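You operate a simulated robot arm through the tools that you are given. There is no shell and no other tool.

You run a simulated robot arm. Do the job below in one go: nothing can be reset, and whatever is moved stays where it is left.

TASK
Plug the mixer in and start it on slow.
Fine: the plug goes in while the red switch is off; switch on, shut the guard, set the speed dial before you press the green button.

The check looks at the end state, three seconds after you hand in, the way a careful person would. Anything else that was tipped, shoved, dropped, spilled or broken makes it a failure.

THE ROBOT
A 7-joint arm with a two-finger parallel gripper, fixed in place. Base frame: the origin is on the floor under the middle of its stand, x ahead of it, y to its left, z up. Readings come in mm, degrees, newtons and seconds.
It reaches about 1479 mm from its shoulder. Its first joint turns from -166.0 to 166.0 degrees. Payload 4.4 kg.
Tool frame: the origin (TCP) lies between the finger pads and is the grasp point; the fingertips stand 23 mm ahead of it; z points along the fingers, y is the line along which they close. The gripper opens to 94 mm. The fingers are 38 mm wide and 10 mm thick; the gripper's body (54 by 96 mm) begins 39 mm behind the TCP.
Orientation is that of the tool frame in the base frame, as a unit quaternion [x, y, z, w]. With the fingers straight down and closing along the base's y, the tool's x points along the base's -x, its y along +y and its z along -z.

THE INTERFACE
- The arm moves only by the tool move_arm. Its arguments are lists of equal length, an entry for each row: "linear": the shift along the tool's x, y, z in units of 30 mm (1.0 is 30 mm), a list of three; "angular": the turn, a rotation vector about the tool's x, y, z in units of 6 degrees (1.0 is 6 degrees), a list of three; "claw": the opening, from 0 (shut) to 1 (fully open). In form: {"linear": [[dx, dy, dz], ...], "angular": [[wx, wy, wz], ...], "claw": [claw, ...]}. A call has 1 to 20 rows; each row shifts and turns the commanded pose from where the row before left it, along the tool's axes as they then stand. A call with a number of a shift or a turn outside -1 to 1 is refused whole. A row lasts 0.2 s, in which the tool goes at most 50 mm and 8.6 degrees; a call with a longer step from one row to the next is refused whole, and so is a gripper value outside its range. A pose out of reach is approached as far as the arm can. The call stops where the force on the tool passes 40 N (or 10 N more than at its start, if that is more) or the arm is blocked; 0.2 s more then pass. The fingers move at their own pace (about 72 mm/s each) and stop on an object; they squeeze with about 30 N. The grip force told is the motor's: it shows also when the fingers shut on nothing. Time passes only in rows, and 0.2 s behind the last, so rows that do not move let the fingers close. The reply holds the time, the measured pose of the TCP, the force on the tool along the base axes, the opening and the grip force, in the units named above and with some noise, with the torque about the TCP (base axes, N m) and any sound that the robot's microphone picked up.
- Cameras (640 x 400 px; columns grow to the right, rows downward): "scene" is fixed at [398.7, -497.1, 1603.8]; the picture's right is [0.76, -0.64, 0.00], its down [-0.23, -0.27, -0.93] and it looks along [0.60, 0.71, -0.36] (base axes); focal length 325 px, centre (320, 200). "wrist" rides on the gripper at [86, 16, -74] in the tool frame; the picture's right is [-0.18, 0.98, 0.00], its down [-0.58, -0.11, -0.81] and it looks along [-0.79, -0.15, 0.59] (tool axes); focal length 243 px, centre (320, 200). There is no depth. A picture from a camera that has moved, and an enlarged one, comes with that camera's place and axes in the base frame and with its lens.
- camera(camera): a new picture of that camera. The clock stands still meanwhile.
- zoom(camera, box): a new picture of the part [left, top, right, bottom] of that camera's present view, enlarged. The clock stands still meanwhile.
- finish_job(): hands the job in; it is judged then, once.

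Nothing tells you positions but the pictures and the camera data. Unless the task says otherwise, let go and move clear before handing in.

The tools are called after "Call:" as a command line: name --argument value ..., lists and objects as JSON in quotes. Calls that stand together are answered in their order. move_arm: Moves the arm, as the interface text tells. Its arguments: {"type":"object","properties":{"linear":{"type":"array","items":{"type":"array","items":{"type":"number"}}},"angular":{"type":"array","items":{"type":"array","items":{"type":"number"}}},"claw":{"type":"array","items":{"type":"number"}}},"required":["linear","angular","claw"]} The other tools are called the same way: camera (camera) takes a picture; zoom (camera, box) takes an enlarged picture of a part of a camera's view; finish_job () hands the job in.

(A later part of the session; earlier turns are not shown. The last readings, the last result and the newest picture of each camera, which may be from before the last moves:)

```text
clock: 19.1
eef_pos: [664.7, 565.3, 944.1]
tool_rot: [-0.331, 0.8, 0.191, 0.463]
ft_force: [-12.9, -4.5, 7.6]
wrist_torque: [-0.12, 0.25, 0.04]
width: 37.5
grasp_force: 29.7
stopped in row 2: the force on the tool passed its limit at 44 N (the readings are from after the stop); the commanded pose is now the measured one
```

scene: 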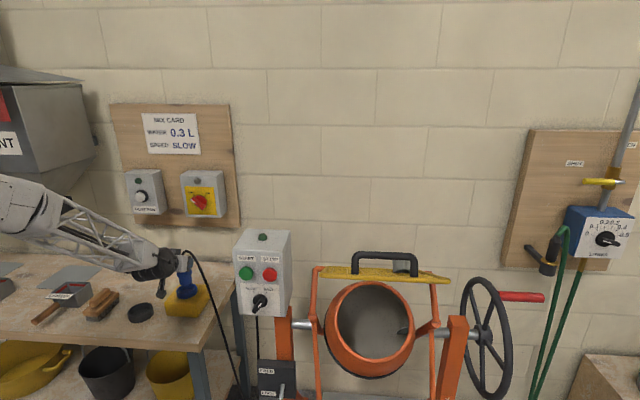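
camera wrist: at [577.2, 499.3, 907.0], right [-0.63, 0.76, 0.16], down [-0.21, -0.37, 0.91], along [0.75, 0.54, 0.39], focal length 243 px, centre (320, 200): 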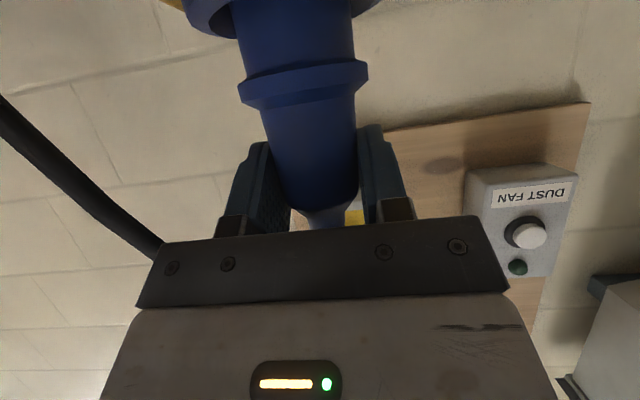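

The force suggests the latched plug is working against my grip. I'll open the fingers in place and see whether it stays upright in the socket.

Call:
move_arm --linear '[[0, 0, 0], [0, 0, 0], [0, 0, 0]]' --angular '[[0, 0, 0], [0, 0, 0], [0, 0, 0]]' --claw '[0.5, 0.62, 0.62]'

Call:
camera --camera "wrist"

Call:
zoom --camera "scene" --box '[166, 262, 206, 302]'

```text
clock: 19.9
eef_pos: [664.9, 566.0, 945.4]
tool_rot: [-0.331, 0.8, 0.192, 0.463]
ft_force: [-0.3, 0.4, 0.3]
wrist_torque: [-0.01, 0.0, 0.02]
width: 58.4
grasp_force: 0.0
```

```text
taken
camera wrist: at [577.6, 499.4, 906.7], right [-0.63, 0.76, 0.16], down [-0.21, -0.37, 0.91], along [0.75, 0.54, 0.39], focal length 243 px, centre (320, 200)
```

wrist: 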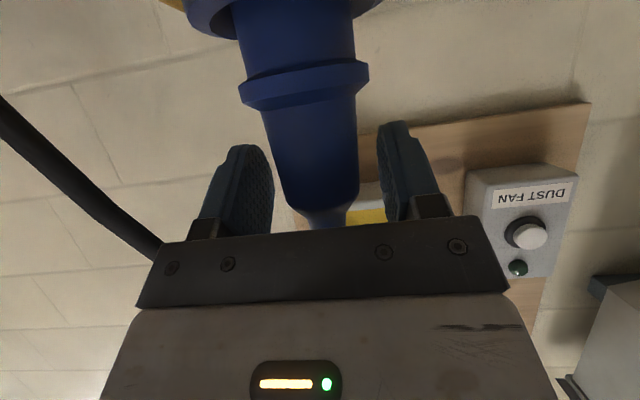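

```text
10.00 times, centred on (186, 282) of scene
camera zoom: at [398.7, -497.1, 1603.8], right [0.76, -0.64, 0.0], down [-0.23, -0.27, -0.93], along [0.6, 0.71, -0.36], focal length 3250 px, centre (1660, -620)
```

zoom: 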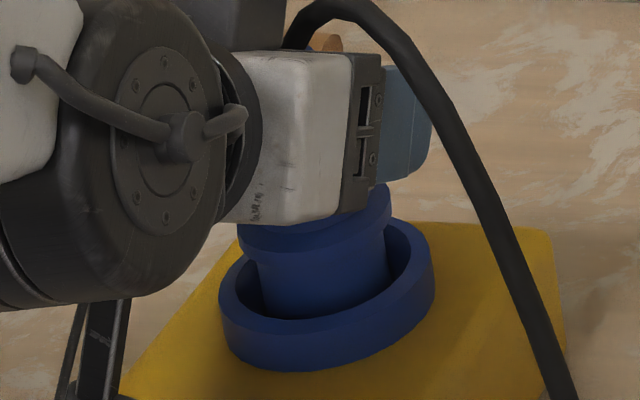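

Forces went to zero and the plug stands upright by itself in the socket. I'll back straight out along the finger line and inspect.

Call:
move_arm --linear '[[0, 0, 0], [0, 0, -0.5], [0, 0, -0.8], [0, 0, -0.8], [0, 0, -0.8], [0, 0, -0.8], [0, 0, -0.8]]' --angular '[[0, 0, 0], [0, 0, 0], [0, 0, 0], [0, 0, 0], [0, 0, 0], [0, 0, 0], [0, 0, 0]]' --claw '[0.75, 0.75, 0.75, 0.75, 0.75, 0.75, 0.75]'

Call:
camera --camera "wrist"

Call:
zoom --camera "scene" --box '[140, 250, 240, 320]'

```text
clock: 21.5
eef_pos: [582.2, 483.9, 1011.7]
tool_rot: [-0.331, 0.799, 0.192, 0.463]
ft_force: [0.9, 0.2, -1.1]
wrist_torque: [0.01, 0.0, 0.02]
width: 70.4
grasp_force: 0.0
```

```text
taken
camera wrist: at [495.7, 418.0, 973.5], right [-0.63, 0.76, 0.16], down [-0.21, -0.37, 0.91], along [0.75, 0.54, 0.39], focal length 243 px, centre (320, 200)
```

wrist: 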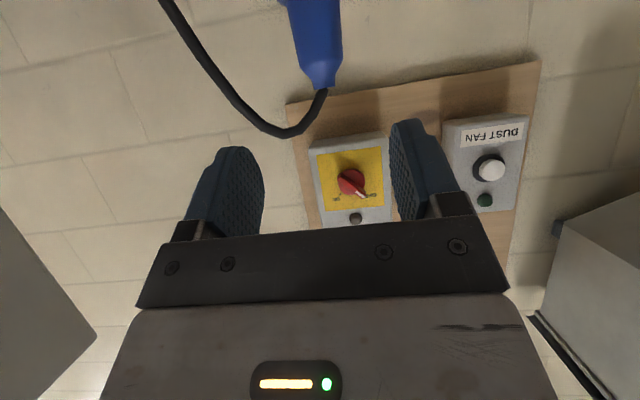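

```text
5.71 times, centred on (190, 285) of scene
camera zoom: at [398.7, -497.1, 1603.8], right [0.76, -0.64, 0.0], down [-0.23, -0.27, -0.93], along [0.6, 0.71, -0.36], focal length 1857 px, centre (1063, -286)
```

zoom: 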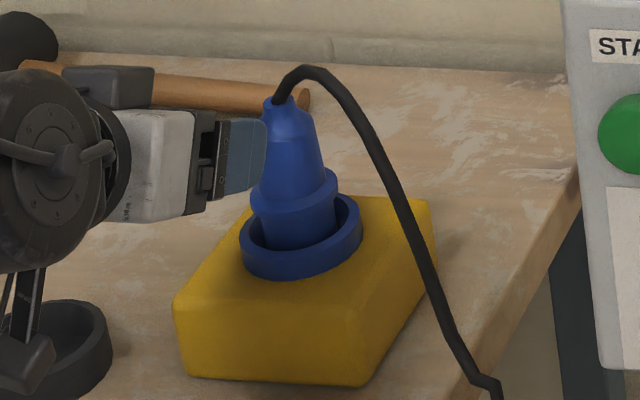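

The plug is seated and standing in the socket, and the red switch is still off. Next is the red switch: I'll rise to knob height, level the gripper toward the wall, and roll it −45° to match the knob bar.

Call:
move_arm --linear '[[-0.693, 0, -0.4], [-0.693, 0, -0.4], [-0.693, 0, -0.4], [-0.693, 0, -0.4], [-0.693, 0, -0.4], [0, 0, 0], [0, 0, 0], [0, 0, 0], [0, 0, 0], [0, 0, 0], [0, 0, 0], [0, 0, 0], [0, 0, 0], [0, 0, 0], [0, 0, 0], [0, 0, 0], [0, 0, 0], [0, 0, 0]]' --angular '[[0, 0, 0], [0, 0, 0], [0, 0, 0], [0, 0, 0], [0, 0, 0], [0, -1, 0], [0, -1, 0], [0, -1, 0], [0, -1, 0], [0, -1, 0], [0, 0, -0.9375], [0, 0, -0.9375], [0, 0, -0.9375], [0, 0, -0.9375], [0, 0, -0.9375], [0, 0, -0.9375], [0, 0, -0.9375], [0, 0, -0.9375]]' --claw '[0.75, 0.75, 0.75, 0.75, 0.75, 0.75, 0.75, 0.75, 0.75, 0.75, 0.75, 0.75, 0.75, 0.75, 0.75, 0.75, 0.75, 0.75]'

Call:
camera --camera "wrist"

Call:
camera --camera "scene"

```text
clock: 25.3
eef_pos: [581.6, 482.8, 1132.2]
tool_rot: [-0.499, 0.5, 0.0, 0.708]
ft_force: [0.2, -0.3, -0.1]
wrist_torque: [-0.01, -0.01, -0.01]
width: 70.3
grasp_force: 0.0
```

```text
taken
camera wrist: at [564.9, 393.4, 1058.8], right [-0.58, 0.58, -0.57], down [-0.81, -0.33, 0.49], along [0.09, 0.74, 0.67], focal length 243 px, centre (320, 200)
```

wrist: 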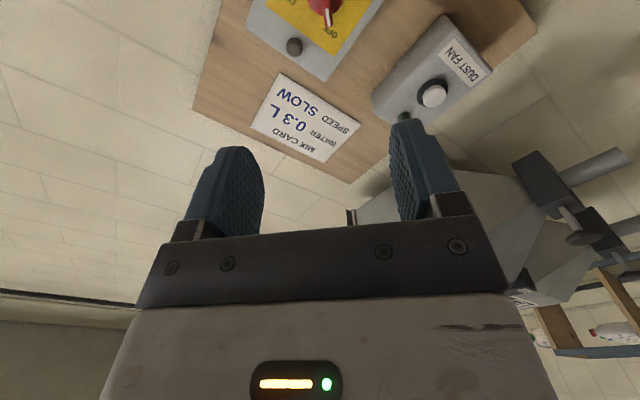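

```text
taken
```

scene: 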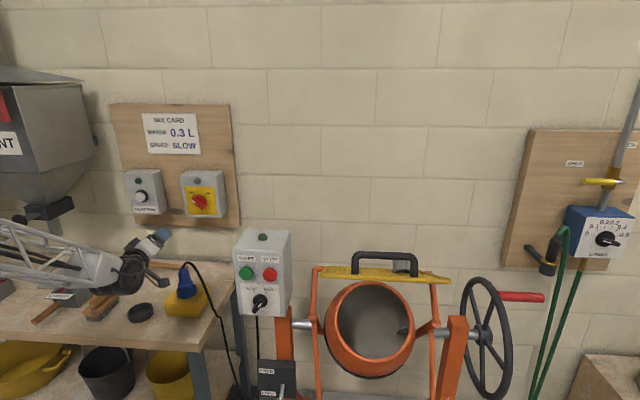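

Call:
zoom --camera "wrist" --box '[240, 0, 400, 90]'

Call:
zoom --camera "scene" --box '[110, 200, 240, 310]'

```text
4.00 times, centred on (320, 45) of wrist
camera zoom: at [564.9, 393.4, 1058.8], right [-0.58, 0.58, -0.57], down [-0.81, -0.33, 0.49], along [0.09, 0.74, 0.67], focal length 970 px, centre (320, 820)
```

zoom: 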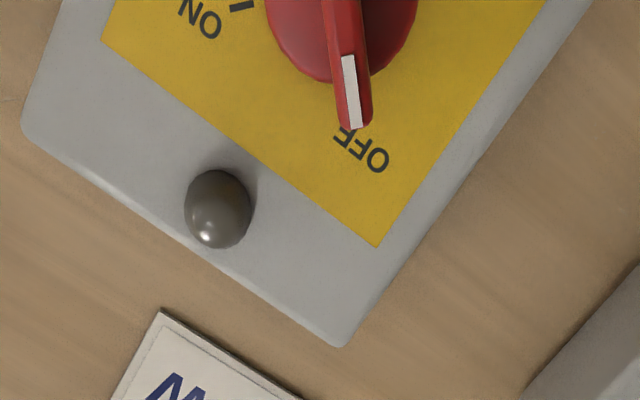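

```text
3.64 times, centred on (175, 255) of scene
camera zoom: at [398.7, -497.1, 1603.8], right [0.76, -0.64, 0.0], down [-0.23, -0.27, -0.93], along [0.6, 0.71, -0.36], focal length 1182 px, centre (847, 0)
```

zoom: 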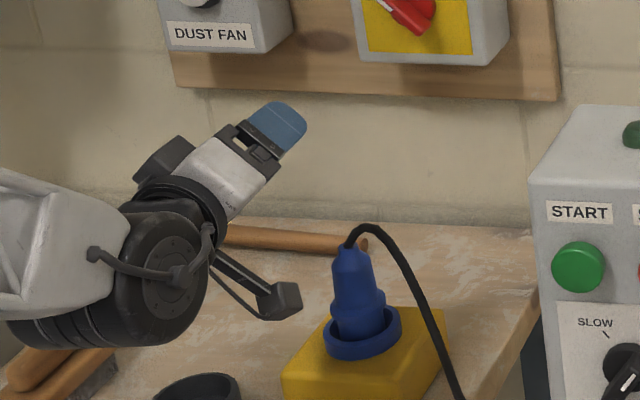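

The bar lines up with the gripper roll. I'll move forward to about 110 mm short of the knob with a narrower opening.

Call:
move_arm --linear '[[-0.1, 0.1, 0.8], [-0.107, 0.107, 0.9], [0, 0, 0.9], [0, 0, 0.9], [0, 0, 0.9], [0, 0, 0.9], [0, 0, 0.9], [0, 0, 0.96]]' --angular '[[0, 0, 0], [0, 0, 0], [0, 0, 0], [0, 0, 0], [0, 0, 0], [0, 0, 0], [0, 0, 0], [0, 0, 0]]' --claw '[0.45, 0.45, 0.45, 0.45, 0.45, 0.45, 0.45, 0.45]'

Call:
camera --camera "wrist"

Call:
zoom --camera "scene" --box '[130, 160, 250, 300]'

```text
clock: 27.1
eef_pos: [727.6, 640.8, 1134.1]
tool_rot: [-0.501, 0.499, 0.0, 0.708]
ft_force: [-1.3, -0.3, 0.1]
wrist_torque: [0.05, -0.02, 0.0]
width: 42.3
grasp_force: 0.0
```

```text
taken
camera wrist: at [711.3, 552.7, 1061.0], right [-0.58, 0.58, -0.56], down [-0.81, -0.34, 0.49], along [0.09, 0.74, 0.67], focal length 243 px, centre (320, 200)
```

wrist: 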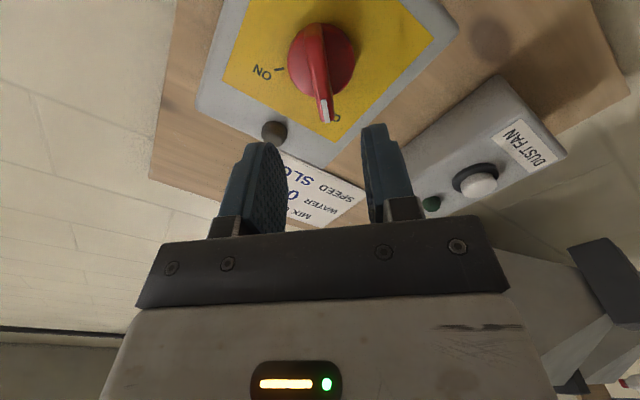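

```text
2.86 times, centred on (190, 230) of scene
camera zoom: at [398.7, -497.1, 1603.8], right [0.76, -0.64, 0.0], down [-0.23, -0.27, -0.93], along [0.6, 0.71, -0.36], focal length 929 px, centre (691, 114)
```

zoom: 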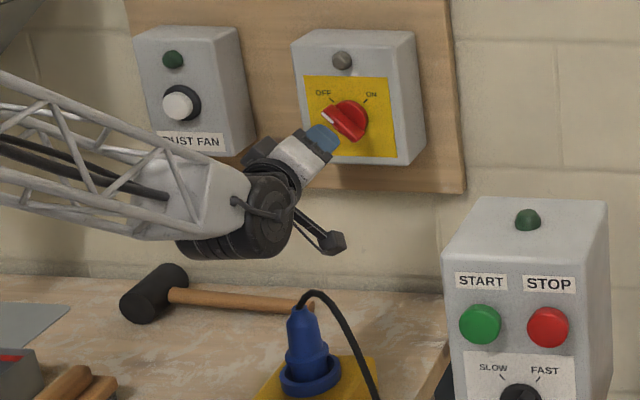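

Call:
zoom --camera "wrist" --box '[250, 0, 410, 140]'

Call:
zoom --camera "scene" --box '[170, 165, 240, 225]'

```text
2.86 times, centred on (330, 70) of wrist
camera zoom: at [711.3, 552.7, 1061.0], right [-0.58, 0.58, -0.56], down [-0.81, -0.34, 0.49], along [0.09, 0.74, 0.67], focal length 693 px, centre (291, 571)
```

zoom: 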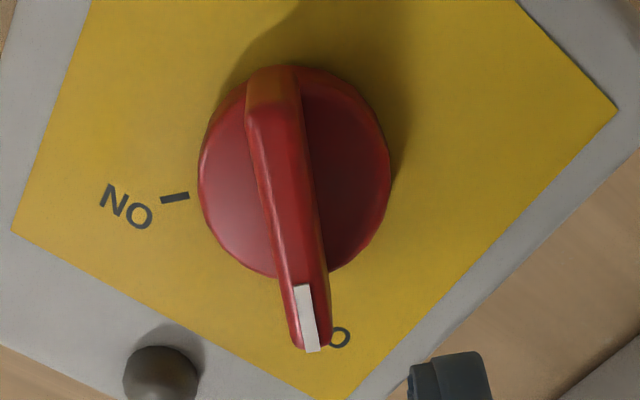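

```text
6.67 times, centred on (205, 195) of scene
camera zoom: at [398.7, -497.1, 1603.8], right [0.76, -0.64, 0.0], down [-0.23, -0.27, -0.93], along [0.6, 0.71, -0.36], focal length 2167 px, centre (1087, 233)
```

zoom: 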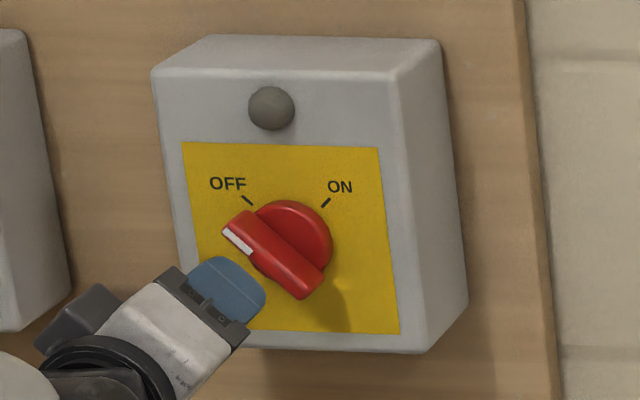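

The bar is aligned with the gripper, with its front about 85 mm ahead and the disc about 117 mm ahead. I'll advance 78 mm to straddle the bar without touching the disc.

Call:
move_arm --linear '[[0, 0, 0.7], [0, 0, 0.7], [0, 0, 0.6], [0, 0, 0.4], [0, 0, 0.2]]' --angular '[[0, 0, 0], [0, 0, 0], [0, 0, 0], [0, 0, 0], [0, 0, 0]]' --claw '[0.45, 0.45, 0.45, 0.45, 0.45]'

Call:
camera --camera "wrist"

Call:
zoom --camera "scene" --box '[170, 165, 240, 225]'

```text
clock: 28.3
eef_pos: [783.1, 694.3, 1132.7]
tool_rot: [-0.5, 0.5, 0.0, 0.708]
ft_force: [-0.5, -0.2, 0.6]
wrist_torque: [0.0, 0.01, 0.04]
width: 42.2
grasp_force: 0.0
```

```text
taken
camera wrist: at [765.9, 606.9, 1059.3], right [-0.58, 0.58, -0.56], down [-0.81, -0.34, 0.49], along [0.1, 0.74, 0.67], focal length 243 px, centre (320, 200)
```

wrist: 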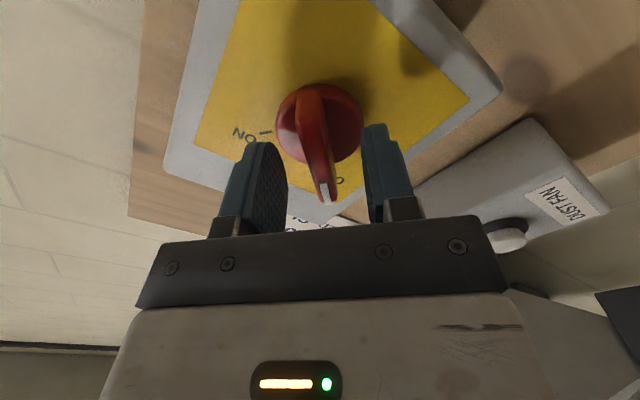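

```text
6.67 times, centred on (205, 195) of scene
camera zoom: at [398.7, -497.1, 1603.8], right [0.76, -0.64, 0.0], down [-0.23, -0.27, -0.93], along [0.6, 0.71, -0.36], focal length 2167 px, centre (1087, 233)
```

zoom: 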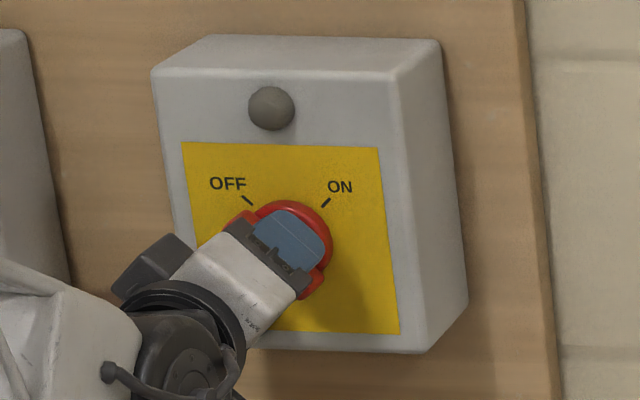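

Fingers straddle the bar. I'll close on it.

Call:
move_arm --linear '[[0, 0, 0], [0, 0, 0], [0, 0, 0]]' --angular '[[0, 0, 0], [0, 0, 0], [0, 0, 0]]' --claw '[0.2, 0, 0]'

Call:
camera --camera "wrist"

```text
clock: 29.1
eef_pos: [783.0, 695.4, 1132.7]
tool_rot: [-0.499, 0.499, 0.0, 0.708]
ft_force: [7.3, -0.3, 2.6]
wrist_torque: [-0.18, 0.22, -0.28]
width: 11.8
grasp_force: 44.8
```

```text
taken
camera wrist: at [766.2, 606.7, 1059.7], right [-0.58, 0.58, -0.56], down [-0.81, -0.34, 0.49], along [0.1, 0.74, 0.67], focal length 243 px, centre (320, 200)
```

wrist: 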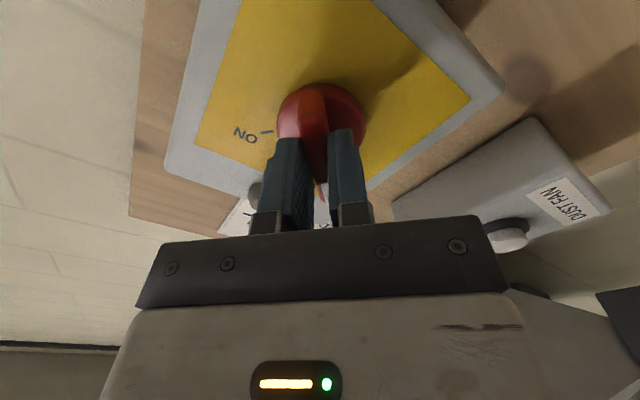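

Gripped the bar at 11.8 mm. I'll turn it clockwise in stages, watching the force.

Call:
move_arm --linear '[[0, 0, 0], [0, 0, 0], [0, 0, 0], [0, 0, 0], [0, 0, 0]]' --angular '[[0, 0, 0.5], [0, 0, 1], [0, 0, 1], [0, 0, 1], [0, 0, 1]]' --claw '[0, 0, 0, 0, 0]'

Call:
camera --camera "wrist"

Call:
zoom --camera "scene" --box '[170, 165, 240, 225]'

```text
clock: 30.3
eef_pos: [782.0, 696.2, 1131.5]
tool_rot: [-0.369, 0.603, 0.167, 0.688]
ft_force: [4.5, 2.4, -0.1]
wrist_torque: [0.45, -0.53, 0.15]
width: 11.9
grasp_force: 45.0
```

```text
taken
camera wrist: at [738.2, 634.6, 1044.5], right [-0.7, 0.7, -0.13], down [-0.62, -0.52, 0.59], along [0.34, 0.49, 0.8], focal length 243 px, centre (320, 200)
```

wrist: 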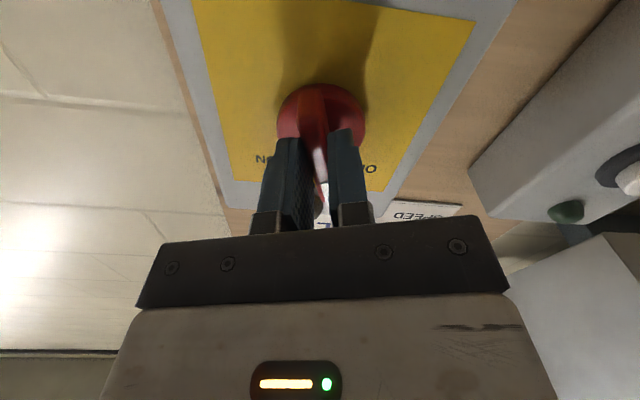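

```text
6.67 times, centred on (205, 195) of scene
camera zoom: at [398.7, -497.1, 1603.8], right [0.76, -0.64, 0.0], down [-0.23, -0.27, -0.93], along [0.6, 0.71, -0.36], focal length 2167 px, centre (1087, 233)
```

zoom: 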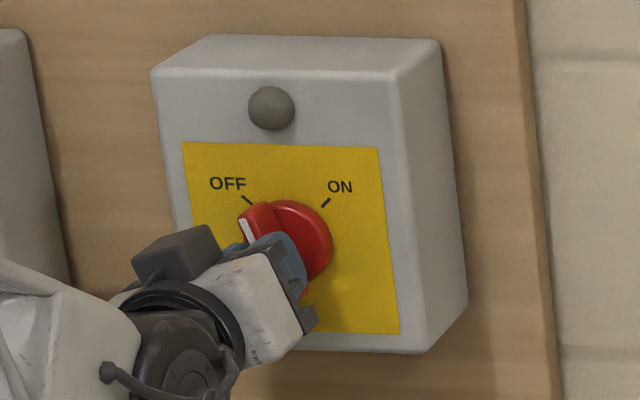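

Call:
move_arm --linear '[[0, 0, 0], [0, 0, 0], [0, 0, 0], [0, 0, 0], [0, 0, 0], [0, 0, 0], [0, 0, 0], [0, 0, 0]]' --angular '[[0, 0, 1], [0, 0, 1], [0, 0, 1], [0, 0, 1], [0, 0, 1], [0, 0, 1], [0, 0, 1], [0, 0, 1]]' --claw '[0, 0, 0, 0, 0, 0, 0, 0]'

Call:
zoom --camera "scene" --box '[170, 165, 240, 225]'

```text
clock: 31.7
eef_pos: [781.8, 697.8, 1131.1]
tool_rot: [-0.173, 0.685, 0.364, 0.607]
ft_force: [-4.4, 5.9, 0.2]
wrist_torque: [-0.1, 0.12, -0.03]
width: 11.7
grasp_force: 45.1
stopped in row 7: the force on the tool passed its limit at 42 N (the readings are from after the stop); the commanded pose is now the measured one
```

```text
6.67 times, centred on (205, 195) of scene
camera zoom: at [398.7, -497.1, 1603.8], right [0.76, -0.64, 0.0], down [-0.23, -0.27, -0.93], along [0.6, 0.71, -0.36], focal length 2167 px, centre (1087, 233)
```

zoom: 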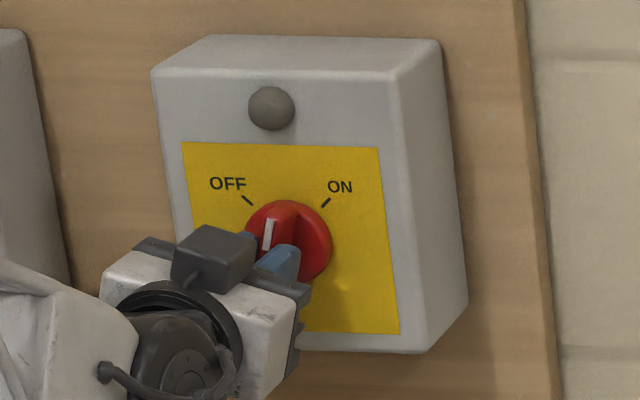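

Most of the way round; the stop was side load from a small off-centre. The commanded pose has reset, so I'll continue turning gently.

Call:
move_arm --linear '[[0, 0, 0], [0, 0, 0], [0, 0, 0], [0, 0, 0]]' --angular '[[0, 0, 0.7], [0, 0, 0.7], [0, 0, 0.7], [0, 0, 0.7]]' --claw '[0, 0, 0, 0]'

Call:
zoom --camera "scene" --box '[170, 165, 240, 225]'

Call:
camera --camera "wrist"

```text
clock: 32.7
eef_pos: [780.8, 697.8, 1133.5]
tool_rot: [-0.072, 0.702, 0.451, 0.547]
ft_force: [-20.7, 20.3, 4.4]
wrist_torque: [0.68, -0.64, -0.36]
width: 11.9
grasp_force: 44.8
```

```text
6.67 times, centred on (205, 195) of scene
camera zoom: at [398.7, -497.1, 1603.8], right [0.76, -0.64, 0.0], down [-0.23, -0.27, -0.93], along [0.6, 0.71, -0.36], focal length 2167 px, centre (1087, 233)
```

zoom: 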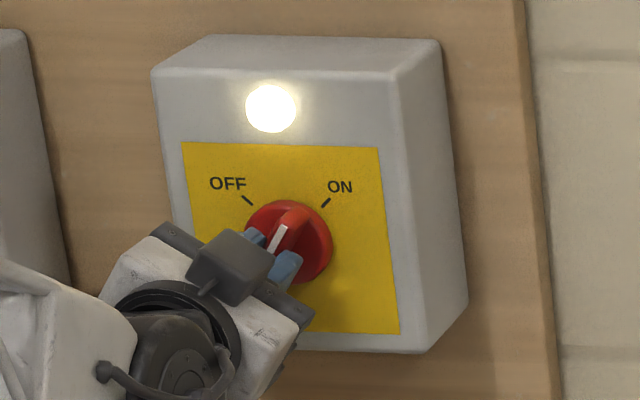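

```text
taken
camera wrist: at [685.1, 687.5, 1069.0], right [-0.51, 0.5, 0.7], down [-0.28, -0.86, 0.42], along [0.82, 0.02, 0.58], focal length 243 px, centre (320, 200)
```

wrist: 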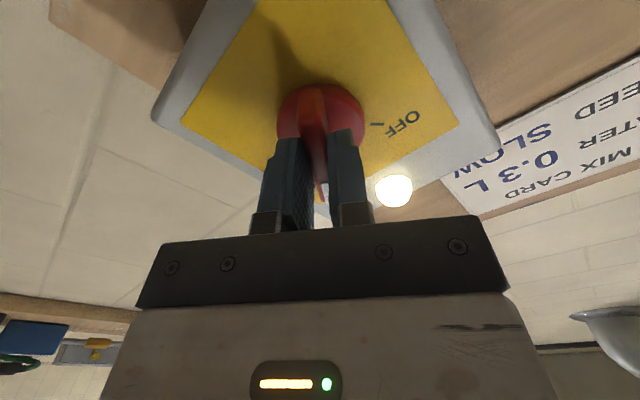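

The supply lamp is lit. I'll relieve the side load by shifting about 2 mm and finish the last ~11° to the ON mark.

Call:
move_arm --linear '[[0.04, 0.06, 0], [0.01, 0.015, 0], [0.01, 0.015, 0], [0, 0, 0], [0, 0, 0]]' --angular '[[0, 0, 0], [0, 0, 0.7], [0, 0, 0.7], [0, 0, 0.5], [0, 0, 0]]' --claw '[0, 0, 0, 0, 0]'

Call:
zoom --camera "scene" --box '[170, 165, 240, 225]'

```text
clock: 33.9
eef_pos: [780.4, 698.4, 1133.8]
tool_rot: [0.0, 0.706, 0.501, 0.5]
ft_force: [28.9, 0.9, 6.0]
wrist_torque: [0.26, -0.46, -0.93]
width: 11.9
grasp_force: 45.0
```

```text
6.67 times, centred on (205, 195) of scene
camera zoom: at [398.7, -497.1, 1603.8], right [0.76, -0.64, 0.0], down [-0.23, -0.27, -0.93], along [0.6, 0.71, -0.36], focal length 2167 px, centre (1087, 233)
```

zoom: 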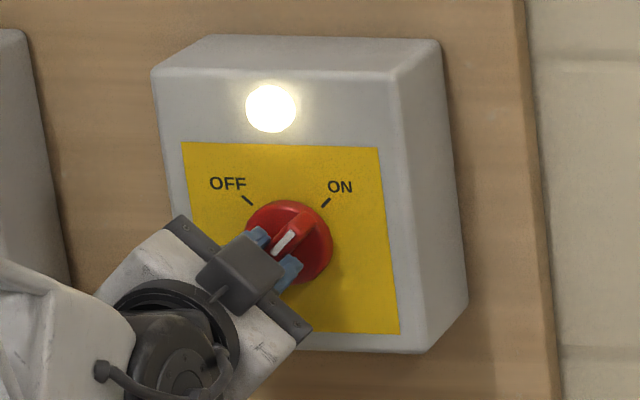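

The knob is at ON and the lamp is lit. I'll release and back straight out.

Call:
move_arm --linear '[[0, 0, 0], [0, 0, 0], [0, 0, 0], [0, 0, -0.4], [0, 0, -0.7], [0, 0, -0.9], [0, 0, -0.9], [0, 0, -0.9]]' --angular '[[0, 0, 0], [0, 0, 0], [0, 0, 0], [0, 0, 0], [0, 0, 0], [0, 0, 0], [0, 0, 0], [0, 0, 0]]' --claw '[0.3, 0.42, 0.42, 0.42, 0.42, 0.42, 0.42, 0.42]'

Call:
zoom --camera "scene" --box '[150, 150, 250, 310]'

Call:
camera --camera "scene"

```text
clock: 35.7
eef_pos: [699.8, 616.8, 1133.3]
tool_rot: [0.0, 0.706, 0.501, 0.5]
ft_force: [-0.1, -0.7, -0.5]
wrist_torque: [0.01, -0.03, 0.0]
width: 39.4
grasp_force: 0.0
```

```text
2.50 times, centred on (200, 230) of scene
camera zoom: at [398.7, -497.1, 1603.8], right [0.76, -0.64, 0.0], down [-0.23, -0.27, -0.93], along [0.6, 0.71, -0.36], focal length 813 px, centre (620, 125)
```

zoom: 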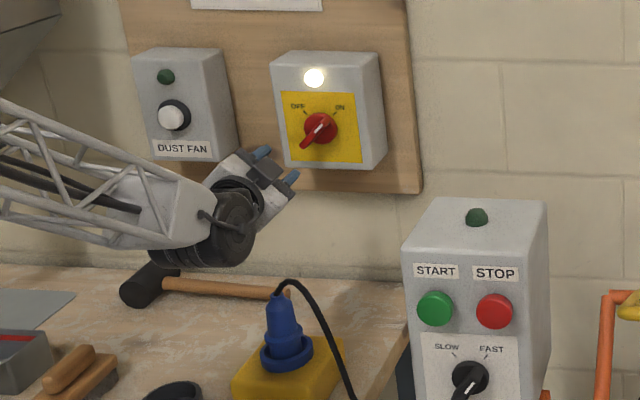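

```text
taken
```

scene: 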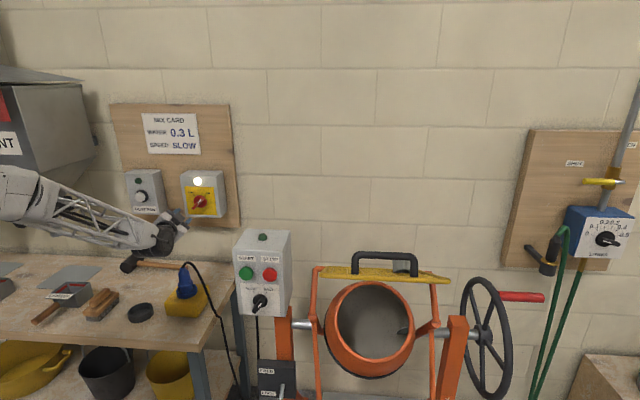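

The switch is ON with the lamp lit, and the plug is undisturbed. Next is the guard. I'll back away from the wall, level the roll and rise, so I can view the mixer guard from above.

Call:
move_arm --linear '[[0, 0, -0.95], [0, 0, -0.95], [0, 0, -0.95], [0, 0, -0.95], [0, 0, -0.95], [0, 0, -0.95], [0, 0, -0.95], [0, 0, 0], [0, 0, 0], [0, 0, 0], [0, 0, 0], [0, 0, 0], [0, 0, 0], [0, 0, 0], [0, 0, 0], [-1, 0, 0], [-1, 0, 0], [-1, 0, 0], [-1, 0, 0], [-1, 0, 0]]' --angular '[[0, 0, 0], [0, 0, 0], [0, 0, 0], [0, 0, 0], [0, 0, 0], [0, 0, 0], [0, 0, 0], [0, 0, -0.9375], [0, 0, -0.9375], [0, 0, -0.9375], [0, 0, -0.9375], [0, 0, -0.9375], [0, 0, -0.9375], [0, 0, -0.9375], [0, 0, -0.9375], [0, 0, 0], [0, 0, 0], [0, 0, 0], [0, 0, 0], [0, 0, 0]]' --claw '[0.42, 0.42, 0.42, 0.42, 0.42, 0.42, 0.42, 0.42, 0.42, 0.42, 0.42, 0.42, 0.42, 0.42, 0.42, 0.42, 0.42, 0.42, 0.42, 0.42]'

Call:
camera --camera "scene"

```text
clock: 39.9
eef_pos: [559.4, 477.0, 1281.8]
tool_rot: [-0.272, 0.653, 0.272, 0.653]
ft_force: [0.4, 0.0, 0.0]
wrist_torque: [0.02, 0.01, 0.01]
width: 39.4
grasp_force: 0.0
```

```text
taken
```

scene: 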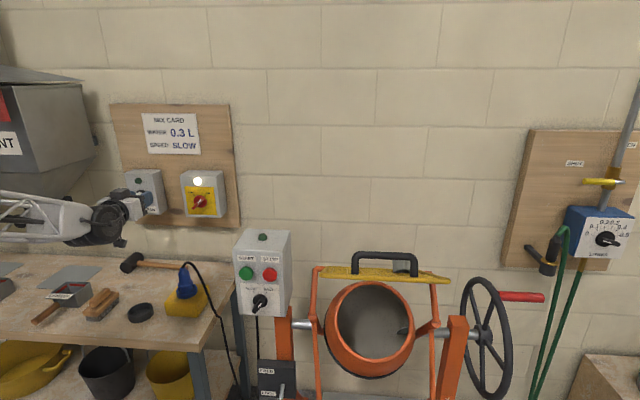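

Call:
move_arm --linear '[[-1, 0, 0], [-1, 0, 0], [-1, 0, 0], [-1, 0, 0], [-1, 0, 0], [0, 0, 0], [0, 0, 0], [0, 0, 0], [0, 0, 0], [0, 0, 0], [0, 0, 0], [0, 0, 0], [0, 0, 0], [0, 0, 0], [0, 0, 0], [0, 0, 0], [0, 0, 0], [0, 0, 0], [0, 0, 0], [0, 0, 0]]' --angular '[[0, 0, 0], [0, 0, 0], [0, 0, 0], [0, 0, 0], [0, 0, 0], [0, 1, 0], [0, 1, 0], [0, 1, 0], [0, 1, 0], [0, 1, 0], [0, 1, 0], [0, 1, 0], [0, 1, 0], [0, 1, 0], [0, 1, 0], [0, 1, 0], [0, 1, 0], [0, 1, 0], [0, 1, 0], [0, 1, 0]]' --claw '[0.42, 0.42, 0.42, 0.42, 0.42, 0.42, 0.42, 0.42, 0.42, 0.42, 0.42, 0.42, 0.42, 0.42, 0.42, 0.42, 0.42, 0.42, 0.42, 0.42]'

```text
clock: 44.1
eef_pos: [562.3, 468.0, 1362.0]
tool_rot: [-0.361, 0.833, 0.176, 0.38]
ft_force: [0.3, 0.2, 0.2]
wrist_torque: [0.0, 0.0, 0.02]
width: 39.6
grasp_force: 0.1
out of reach, approached as far as the arm can: row 8, 9, 12, 13, 14, 15, 16, 17, 18, 19, 20
```

Call:
move_arm --linear '[[0, 0, 0], [0, 0, 0], [0, 0, 0]]' --angular '[[0, 0, 0], [0, 0, 0], [0, 0, 0]]' --claw '[0.42, 0.42, 0.42]'

Call:
camera --camera "scene"

Call:
camera --camera "wrist"

```text
clock: 44.9
eef_pos: [562.5, 468.2, 1362.5]
tool_rot: [-0.361, 0.833, 0.176, 0.38]
ft_force: [0.8, -0.3, 0.0]
wrist_torque: [0.02, 0.0, -0.03]
width: 39.6
grasp_force: 0.1
```

```text
taken
```

scene: 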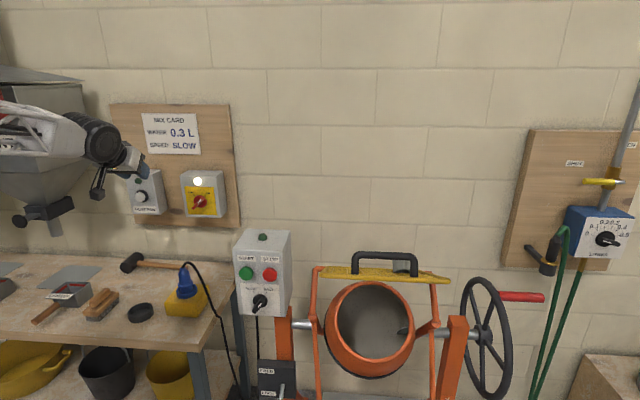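

```text
taken
camera wrist: at [474.2, 395.7, 1345.4], right [-0.64, 0.75, 0.16], down [-0.07, -0.26, 0.96], along [0.77, 0.61, 0.22], focal length 243 px, centre (320, 200)
```

wrist: 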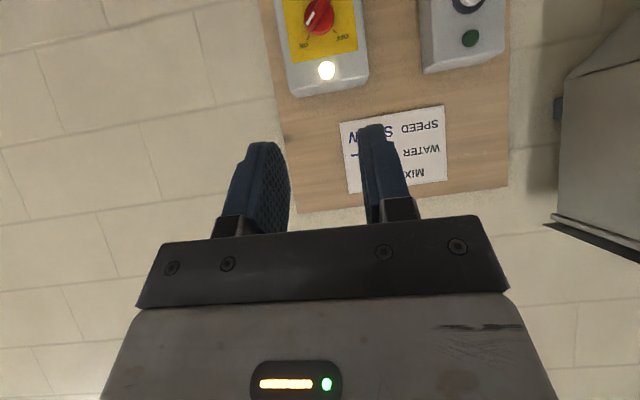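

The arm hit its reach limits while tilting down that close to the wall. I'll move toward the mixer side at a slightly lower height before tilting down.

Call:
move_arm --linear '[[0.566, -0.863, -0.37], [0.566, -0.863, -0.37], [0.566, -0.863, -0.37], [0.566, -0.863, -0.37], [0.566, -0.863, -0.37], [0.566, -0.863, -0.37], [0.566, -0.863, -0.37], [0.566, -0.863, -0.37], [0.566, -0.863, -0.37], [0.566, -0.863, -0.37]]' --angular '[[0, 0, 0], [0, 0, 0], [0, 0, 0], [0, 0, 0], [0, 0, 0], [0, 0, 0], [0, 0, 0], [0, 0, 0], [0, 0, 0], [0, 0, 0]]' --claw '[0.42, 0.42, 0.42, 0.42, 0.42, 0.42, 0.42, 0.42, 0.42, 0.42]'

Call:
move_arm --linear '[[0, 0, 0], [0, 0, 0], [0, 0, 0], [0, 0, 0], [0, 0, 0], [0, 0, 0], [0, 0, 0], [0, 0, 0]]' --angular '[[0, 1, 0], [0, 1, 0], [0, 1, 0], [0, 1, 0], [0, 1, 0], [0, 1, 0], [0, 1, 0], [0, 1, 0]]' --claw '[0.42, 0.42, 0.42, 0.42, 0.42, 0.42, 0.42, 0.42]'

Call:
camera --camera "scene"

Call:
camera --camera "wrist"

```text
clock: 47.1
eef_pos: [619.3, 149.4, 1299.6]
tool_rot: [-0.36, 0.833, 0.176, 0.382]
ft_force: [0.3, -0.5, 0.6]
wrist_torque: [0.03, 0.01, -0.03]
width: 39.4
grasp_force: 0.1
```

```text
clock: 48.9
eef_pos: [622.3, 135.1, 1295.2]
tool_rot: [-0.405, 0.903, 0.11, 0.088]
ft_force: [-0.5, -0.6, -0.1]
wrist_torque: [0.02, 0.01, -0.03]
width: 39.5
grasp_force: 0.0
out of reach, approached as far as the arm can: row 5, 6, 7, 8
```

```text
taken
```

scene: 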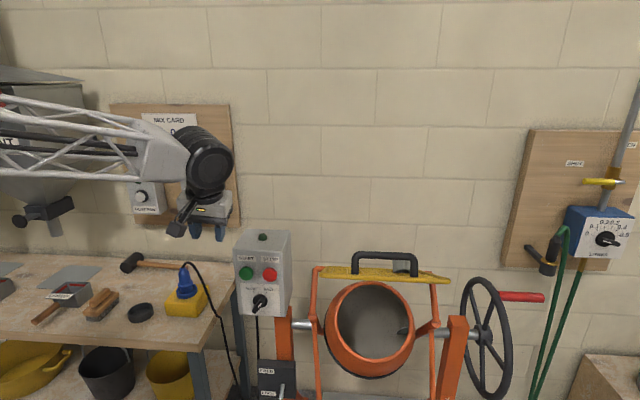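

```text
taken
camera wrist: at [548.7, 63.4, 1345.9], right [-0.62, 0.77, 0.17], down [0.41, 0.12, 0.9], along [0.67, 0.63, -0.39], focal length 243 px, centre (320, 200)
```

wrist: 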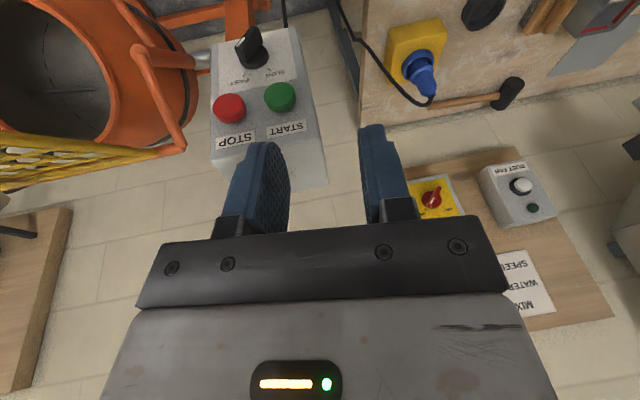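

Good view of the start panel from here. I'll yaw right to see the mixer guard.

Call:
move_arm --linear '[[0, 0, 0], [0, 0, 0], [0, 0, 0], [0, 0, 0], [0, 0, 0], [0, 0, 0], [0, 0, 0]]' --angular '[[0, 0, 1], [0, 0, 1], [0, 0, 1], [0, 0, 1], [0, 0, 1], [0, 0, 1], [0, 0, 1]]' --claw '[0.42, 0.42, 0.42, 0.42, 0.42, 0.42, 0.42]'

Call:
camera --camera "wrist"

```text
clock: 50.5
eef_pos: [625.1, 114.6, 1265.4]
tool_rot: [-0.064, 0.987, 0.141, 0.046]
ft_force: [-0.5, 0.0, 0.9]
wrist_torque: [-0.04, 0.03, 0.0]
width: 39.4
grasp_force: 0.0
out of reach, approached as far as the arm can: row 7
```

```text
taken
camera wrist: at [532.8, 98.8, 1332.2], right [0.05, 0.96, 0.29], down [0.53, -0.27, 0.8], along [0.85, 0.11, -0.52], focal length 243 px, centre (320, 200)
```

wrist: 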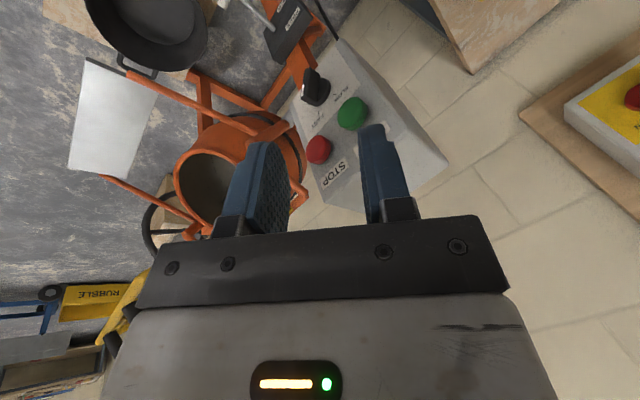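

The gripper hides the guard from here. I'll move right and up, and straighten the tool to vertical.

Call:
move_arm --linear '[[-0.24, -0.703, -0.892], [-0.24, -0.703, -0.892], [-0.24, -0.703, -0.892], [-0.24, -0.703, -0.892], [-0.24, -0.703, -0.892], [-0.24, -0.703, -0.892], [-0.24, -0.703, -0.892], [-0.24, -0.703, -0.892], [0, 0, 0], [0, 0, 0], [0, 0, 0]]' --angular '[[0, 0, 0], [0, 0, 0], [0, 0, 0], [0, 0, 0], [0, 0, 0], [0, 0, 0], [0, 0, 0], [0, 0, 0], [0.88, 0.34, 0], [0.88, 0.34, 0], [0.88, 0.34, 0]]' --claw '[0.42, 0.42, 0.42, 0.42, 0.42, 0.42, 0.42, 0.42, 0.42, 0.42, 0.42]'

Call:
camera --camera "wrist"

Call:
camera --camera "scene"

```text
clock: 52.9
eef_pos: [687.4, -100.4, 1429.7]
tool_rot: [-0.053, 0.989, 0.134, 0.041]
ft_force: [-0.2, -0.6, 0.5]
wrist_torque: [0.0, -0.01, -0.02]
width: 39.5
grasp_force: 0.0
out of reach, approached as far as the arm can: row 9, 10, 11
```

```text
taken
camera wrist: at [595.2, -113.8, 1497.7], right [0.07, 0.96, 0.27], down [0.54, -0.27, 0.8], along [0.84, 0.09, -0.53], focal length 243 px, centre (320, 200)
```

wrist: 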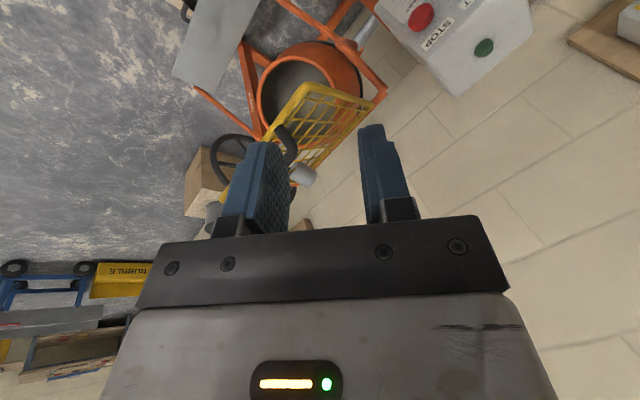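

```text
taken
```

scene: 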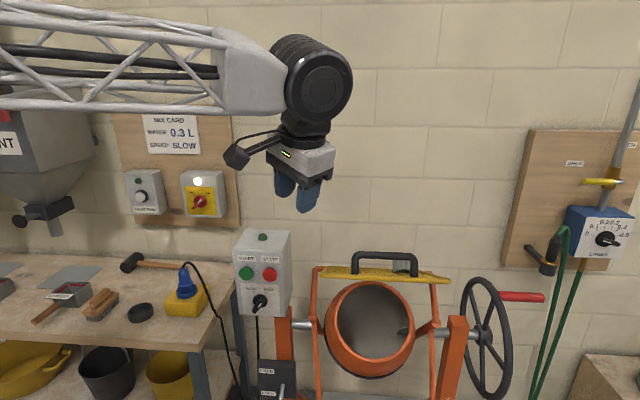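

Call:
zoom --camera "wrist" --box '[170, 0, 430, 200]'

Call:
zoom --camera "scene" --box '[290, 235, 470, 400]'

```text
2.00 times, centred on (300, 100) of wrist
camera zoom: at [595.2, -113.8, 1497.7], right [0.07, 0.96, 0.27], down [0.54, -0.27, 0.8], along [0.84, 0.09, -0.53], focal length 485 px, centre (360, 400)
```

zoom: 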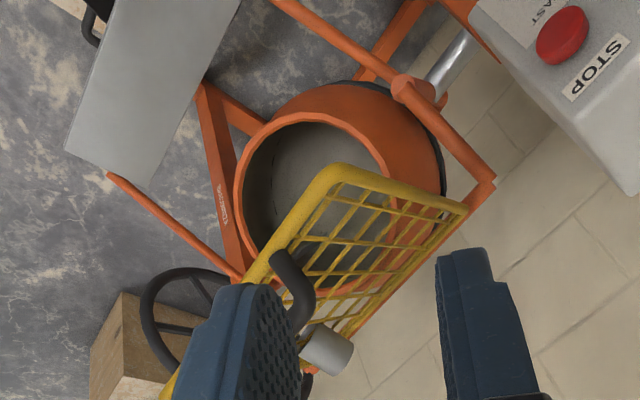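

```text
2.42 times, centred on (380, 318) of scene
camera zoom: at [398.7, -497.1, 1603.8], right [0.76, -0.64, 0.0], down [-0.23, -0.27, -0.93], along [0.6, 0.71, -0.36], focal length 788 px, centre (174, -85)
```

zoom: 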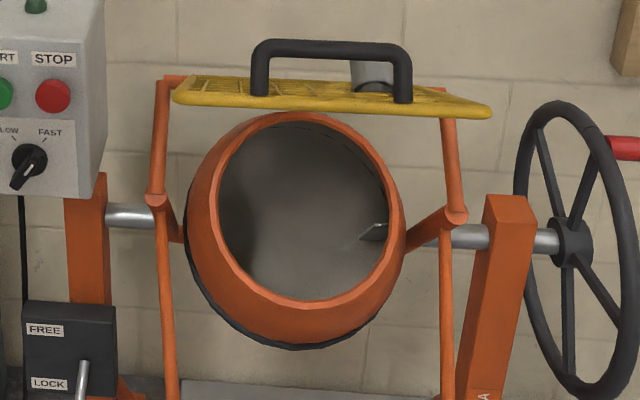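

Guard geometry is clear now: it's hinged at about (n=715, z=1100), held open about 30° above horizontal, with a black handle bar near (872, −143, 1261). I'll roll and pitch the gripper so it can grip the handle bar across its diameter, then swing the guard down along its arc.

Call:
move_arm --linear '[[0, 0, 0], [0, 0, 0], [0, 0, 0], [0, 0, 0], [0, 0, 0], [0, 0, 0], [0, 0, 0], [0, 0, 0], [0, 0, 0]]' --angular '[[-0.29, -0.666, 0.935], [-0.29, -0.666, 0.935], [-0.29, -0.666, 0.935], [-0.29, -0.666, 0.935], [-0.29, -0.666, 0.935], [-0.29, -0.666, 0.935], [-0.29, -0.666, 0.935], [-0.29, -0.666, 0.935], [-0.29, -0.666, 0.935]]' --claw '[0.6, 0.6, 0.6, 0.6, 0.6, 0.6, 0.6, 0.6, 0.6]'

Call:
camera --camera "wrist"

Call:
camera --camera "scene"

```text
clock: 54.9
eef_pos: [681.5, -110.2, 1389.6]
tool_rot: [0.127, 0.963, 0.198, 0.135]
ft_force: [-0.2, -1.4, 1.3]
wrist_torque: [0.01, 0.02, -0.03]
width: 56.4
grasp_force: 0.0
out of reach, approached as far as the arm can: row 3, 4, 5, 6, 7, 8, 9
```

```text
taken
camera wrist: at [581.9, -95.8, 1443.6], right [0.36, 0.82, 0.45], down [0.27, -0.55, 0.79], along [0.89, -0.17, -0.42], focal length 243 px, centre (320, 200)
```

wrist: 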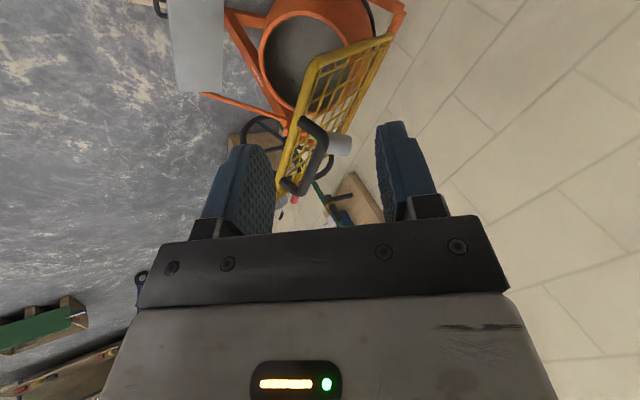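

```text
taken
```

scene: 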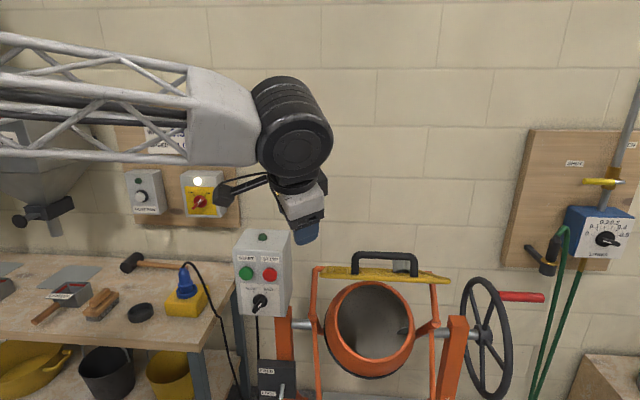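

The roll I wanted isn't reachable in this arm posture. I'll go back toward the starting posture to recover a healthy configuration, then grip the guard handle's post with the fingers closing sideways.

Call:
move_arm --linear '[[0, 0, 0]]' --angular '[[0, 0, 0]]' --claw '[0.6]'

```text
clock: 55.3
eef_pos: [682.4, -109.7, 1389.2]
tool_rot: [0.127, 0.963, 0.197, 0.135]
ft_force: [0.1, -0.1, 0.2]
wrist_torque: [0.01, -0.01, 0.0]
width: 56.2
grasp_force: 0.1
```

Call:
move_arm --linear '[[0.155, 0.948, 0.137], [0.155, 0.948, 0.137], [0.155, 0.948, 0.137], [0.155, 0.948, 0.137], [0.155, 0.948, 0.137], [0.155, 0.948, 0.137], [0.155, 0.948, 0.137], [0.155, 0.948, 0.137], [0.155, 0.948, 0.137], [0.155, 0.948, 0.137], [0.155, 0.948, 0.137], [0.155, 0.948, 0.137], [0.155, 0.948, 0.137], [0.155, 0.948, 0.137], [0, 0, 0], [0, 0, 0], [0, 0, 0], [0, 0, 0], [0, 0, 0]]' --angular '[[0, 0, 0], [0, 0, 0], [0, 0, 0], [0, 0, 0], [0, 0, 0], [0, 0, 0], [0, 0, 0], [0, 0, 0], [0, 0, 0], [0, 0, 0], [0, 0, 0], [0, 0, 0], [0, 0, 0], [0, 0, 0], [0.766, 0.522, -0.492], [0.766, 0.522, -0.492], [0.766, 0.522, -0.492], [0.766, 0.522, -0.492], [0.766, 0.522, -0.492]]' --claw '[0.6, 0.6, 0.6, 0.6, 0.6, 0.6, 0.6, 0.6, 0.6, 0.6, 0.6, 0.6, 0.6, 0.6, 0.6, 0.6, 0.6, 0.6, 0.6]'

Call:
camera --camera "scene"

```text
clock: 59.3
eef_pos: [681.6, -109.0, 1390.0]
tool_rot: [0.08, 0.986, 0.125, 0.083]
ft_force: [0.6, 0.6, 0.1]
wrist_torque: [-0.04, 0.0, 0.0]
width: 56.4
grasp_force: 0.1
out of reach, approached as far as the arm can: row 1, 2, 3, 4, 5, 6, 7, 8, 9, 10, 11, 12, 13, 14, 17, 18, 19
```

```text
taken
```

scene: 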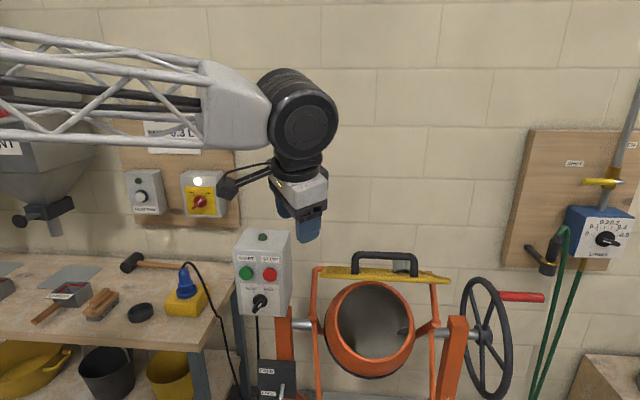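

The arm seems to be sitting at a joint limit in this roll direction. I'll try unwinding the roll the other way and see whether it frees up.

Call:
move_arm --linear '[[0, 0, 0], [0, 0, 0], [0, 0, 0], [0, 0, 0]]' --angular '[[0, 0, -1], [0, 0, -1], [0, 0, -1], [0, 0, -1]]' --claw '[0.6, 0.6, 0.6, 0.6]'

```text
clock: 60.3
eef_pos: [681.5, -110.0, 1390.1]
tool_rot: [-0.128, 0.98, 0.104, 0.107]
ft_force: [1.0, -0.2, 0.7]
wrist_torque: [0.0, -0.03, 0.0]
width: 56.3
grasp_force: 0.2
```

Call:
move_arm --linear '[[-0.228, 0.945, 0.231], [-0.228, 0.945, 0.231], [0, 0, 0], [0, 0, 0], [0, 0, 0]]' --angular '[[0, 0, 0], [0, 0, 0], [0, 0, -1], [0, 0, -1], [0, 0, -1]]' --claw '[0.6, 0.6, 0.6, 0.6, 0.6]'

```text
clock: 61.5
eef_pos: [681.2, -50.2, 1389.6]
tool_rot: [-0.279, 0.948, 0.091, 0.124]
ft_force: [0.0, 0.6, -0.8]
wrist_torque: [0.01, 0.01, 0.0]
width: 56.5
grasp_force: 0.0
```

Rolling that way is free. I'll test straightening the tool to vertical from here.

Call:
move_arm --linear '[[0, 0, 0], [0, 0, 0], [0, 0, 0]]' --angular '[[0.349, 0.923, 0], [0.349, 0.923, 0], [0.349, 0.923, 0]]' --claw '[0.6, 0.6, 0.6]'

Call:
camera --camera "scene"

Call:
camera --camera "wrist"

```text
clock: 62.3
eef_pos: [681.6, -56.1, 1387.3]
tool_rot: [-0.281, 0.948, 0.099, 0.108]
ft_force: [0.3, 0.0, -0.7]
wrist_torque: [0.0, 0.0, 0.05]
width: 56.4
grasp_force: 0.0
out of reach, approached as far as the arm can: row 1, 2, 3
```

```text
taken
```

scene: 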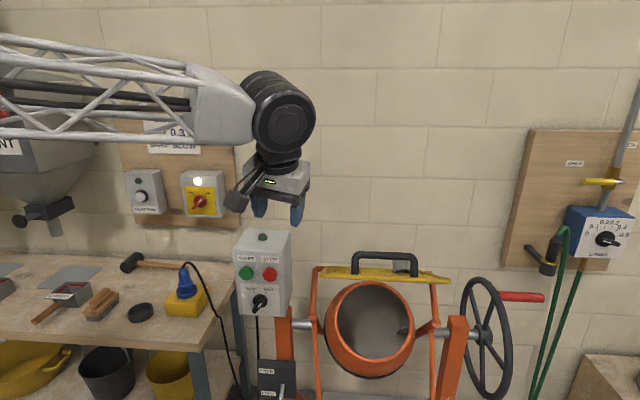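

```text
taken
camera wrist: at [590.6, -105.7, 1437.7], right [-0.39, 0.9, 0.17], down [0.41, 0.01, 0.91], along [0.82, 0.43, -0.38], focal length 243 px, centre (320, 200)
```

wrist: 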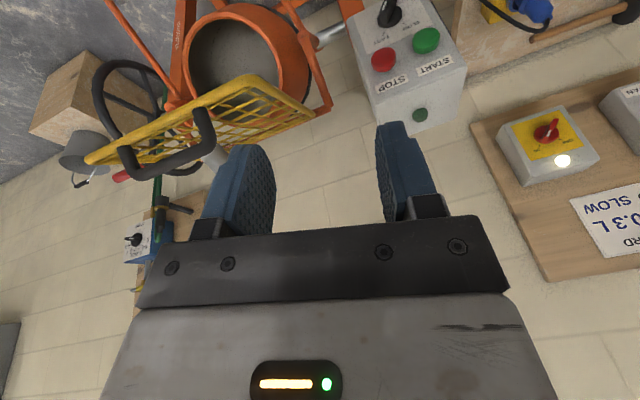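

Call:
zoom --camera "scene" --box '[0, 20, 330, 240]'

```text
1.82 times, centred on (165, 130) of scene
camera zoom: at [398.7, -497.1, 1603.8], right [0.76, -0.64, 0.0], down [-0.23, -0.27, -0.93], along [0.6, 0.71, -0.36], focal length 591 px, centre (602, 327)
```

zoom: 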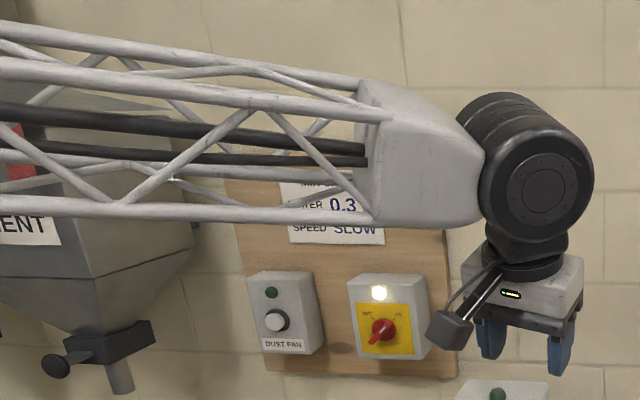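

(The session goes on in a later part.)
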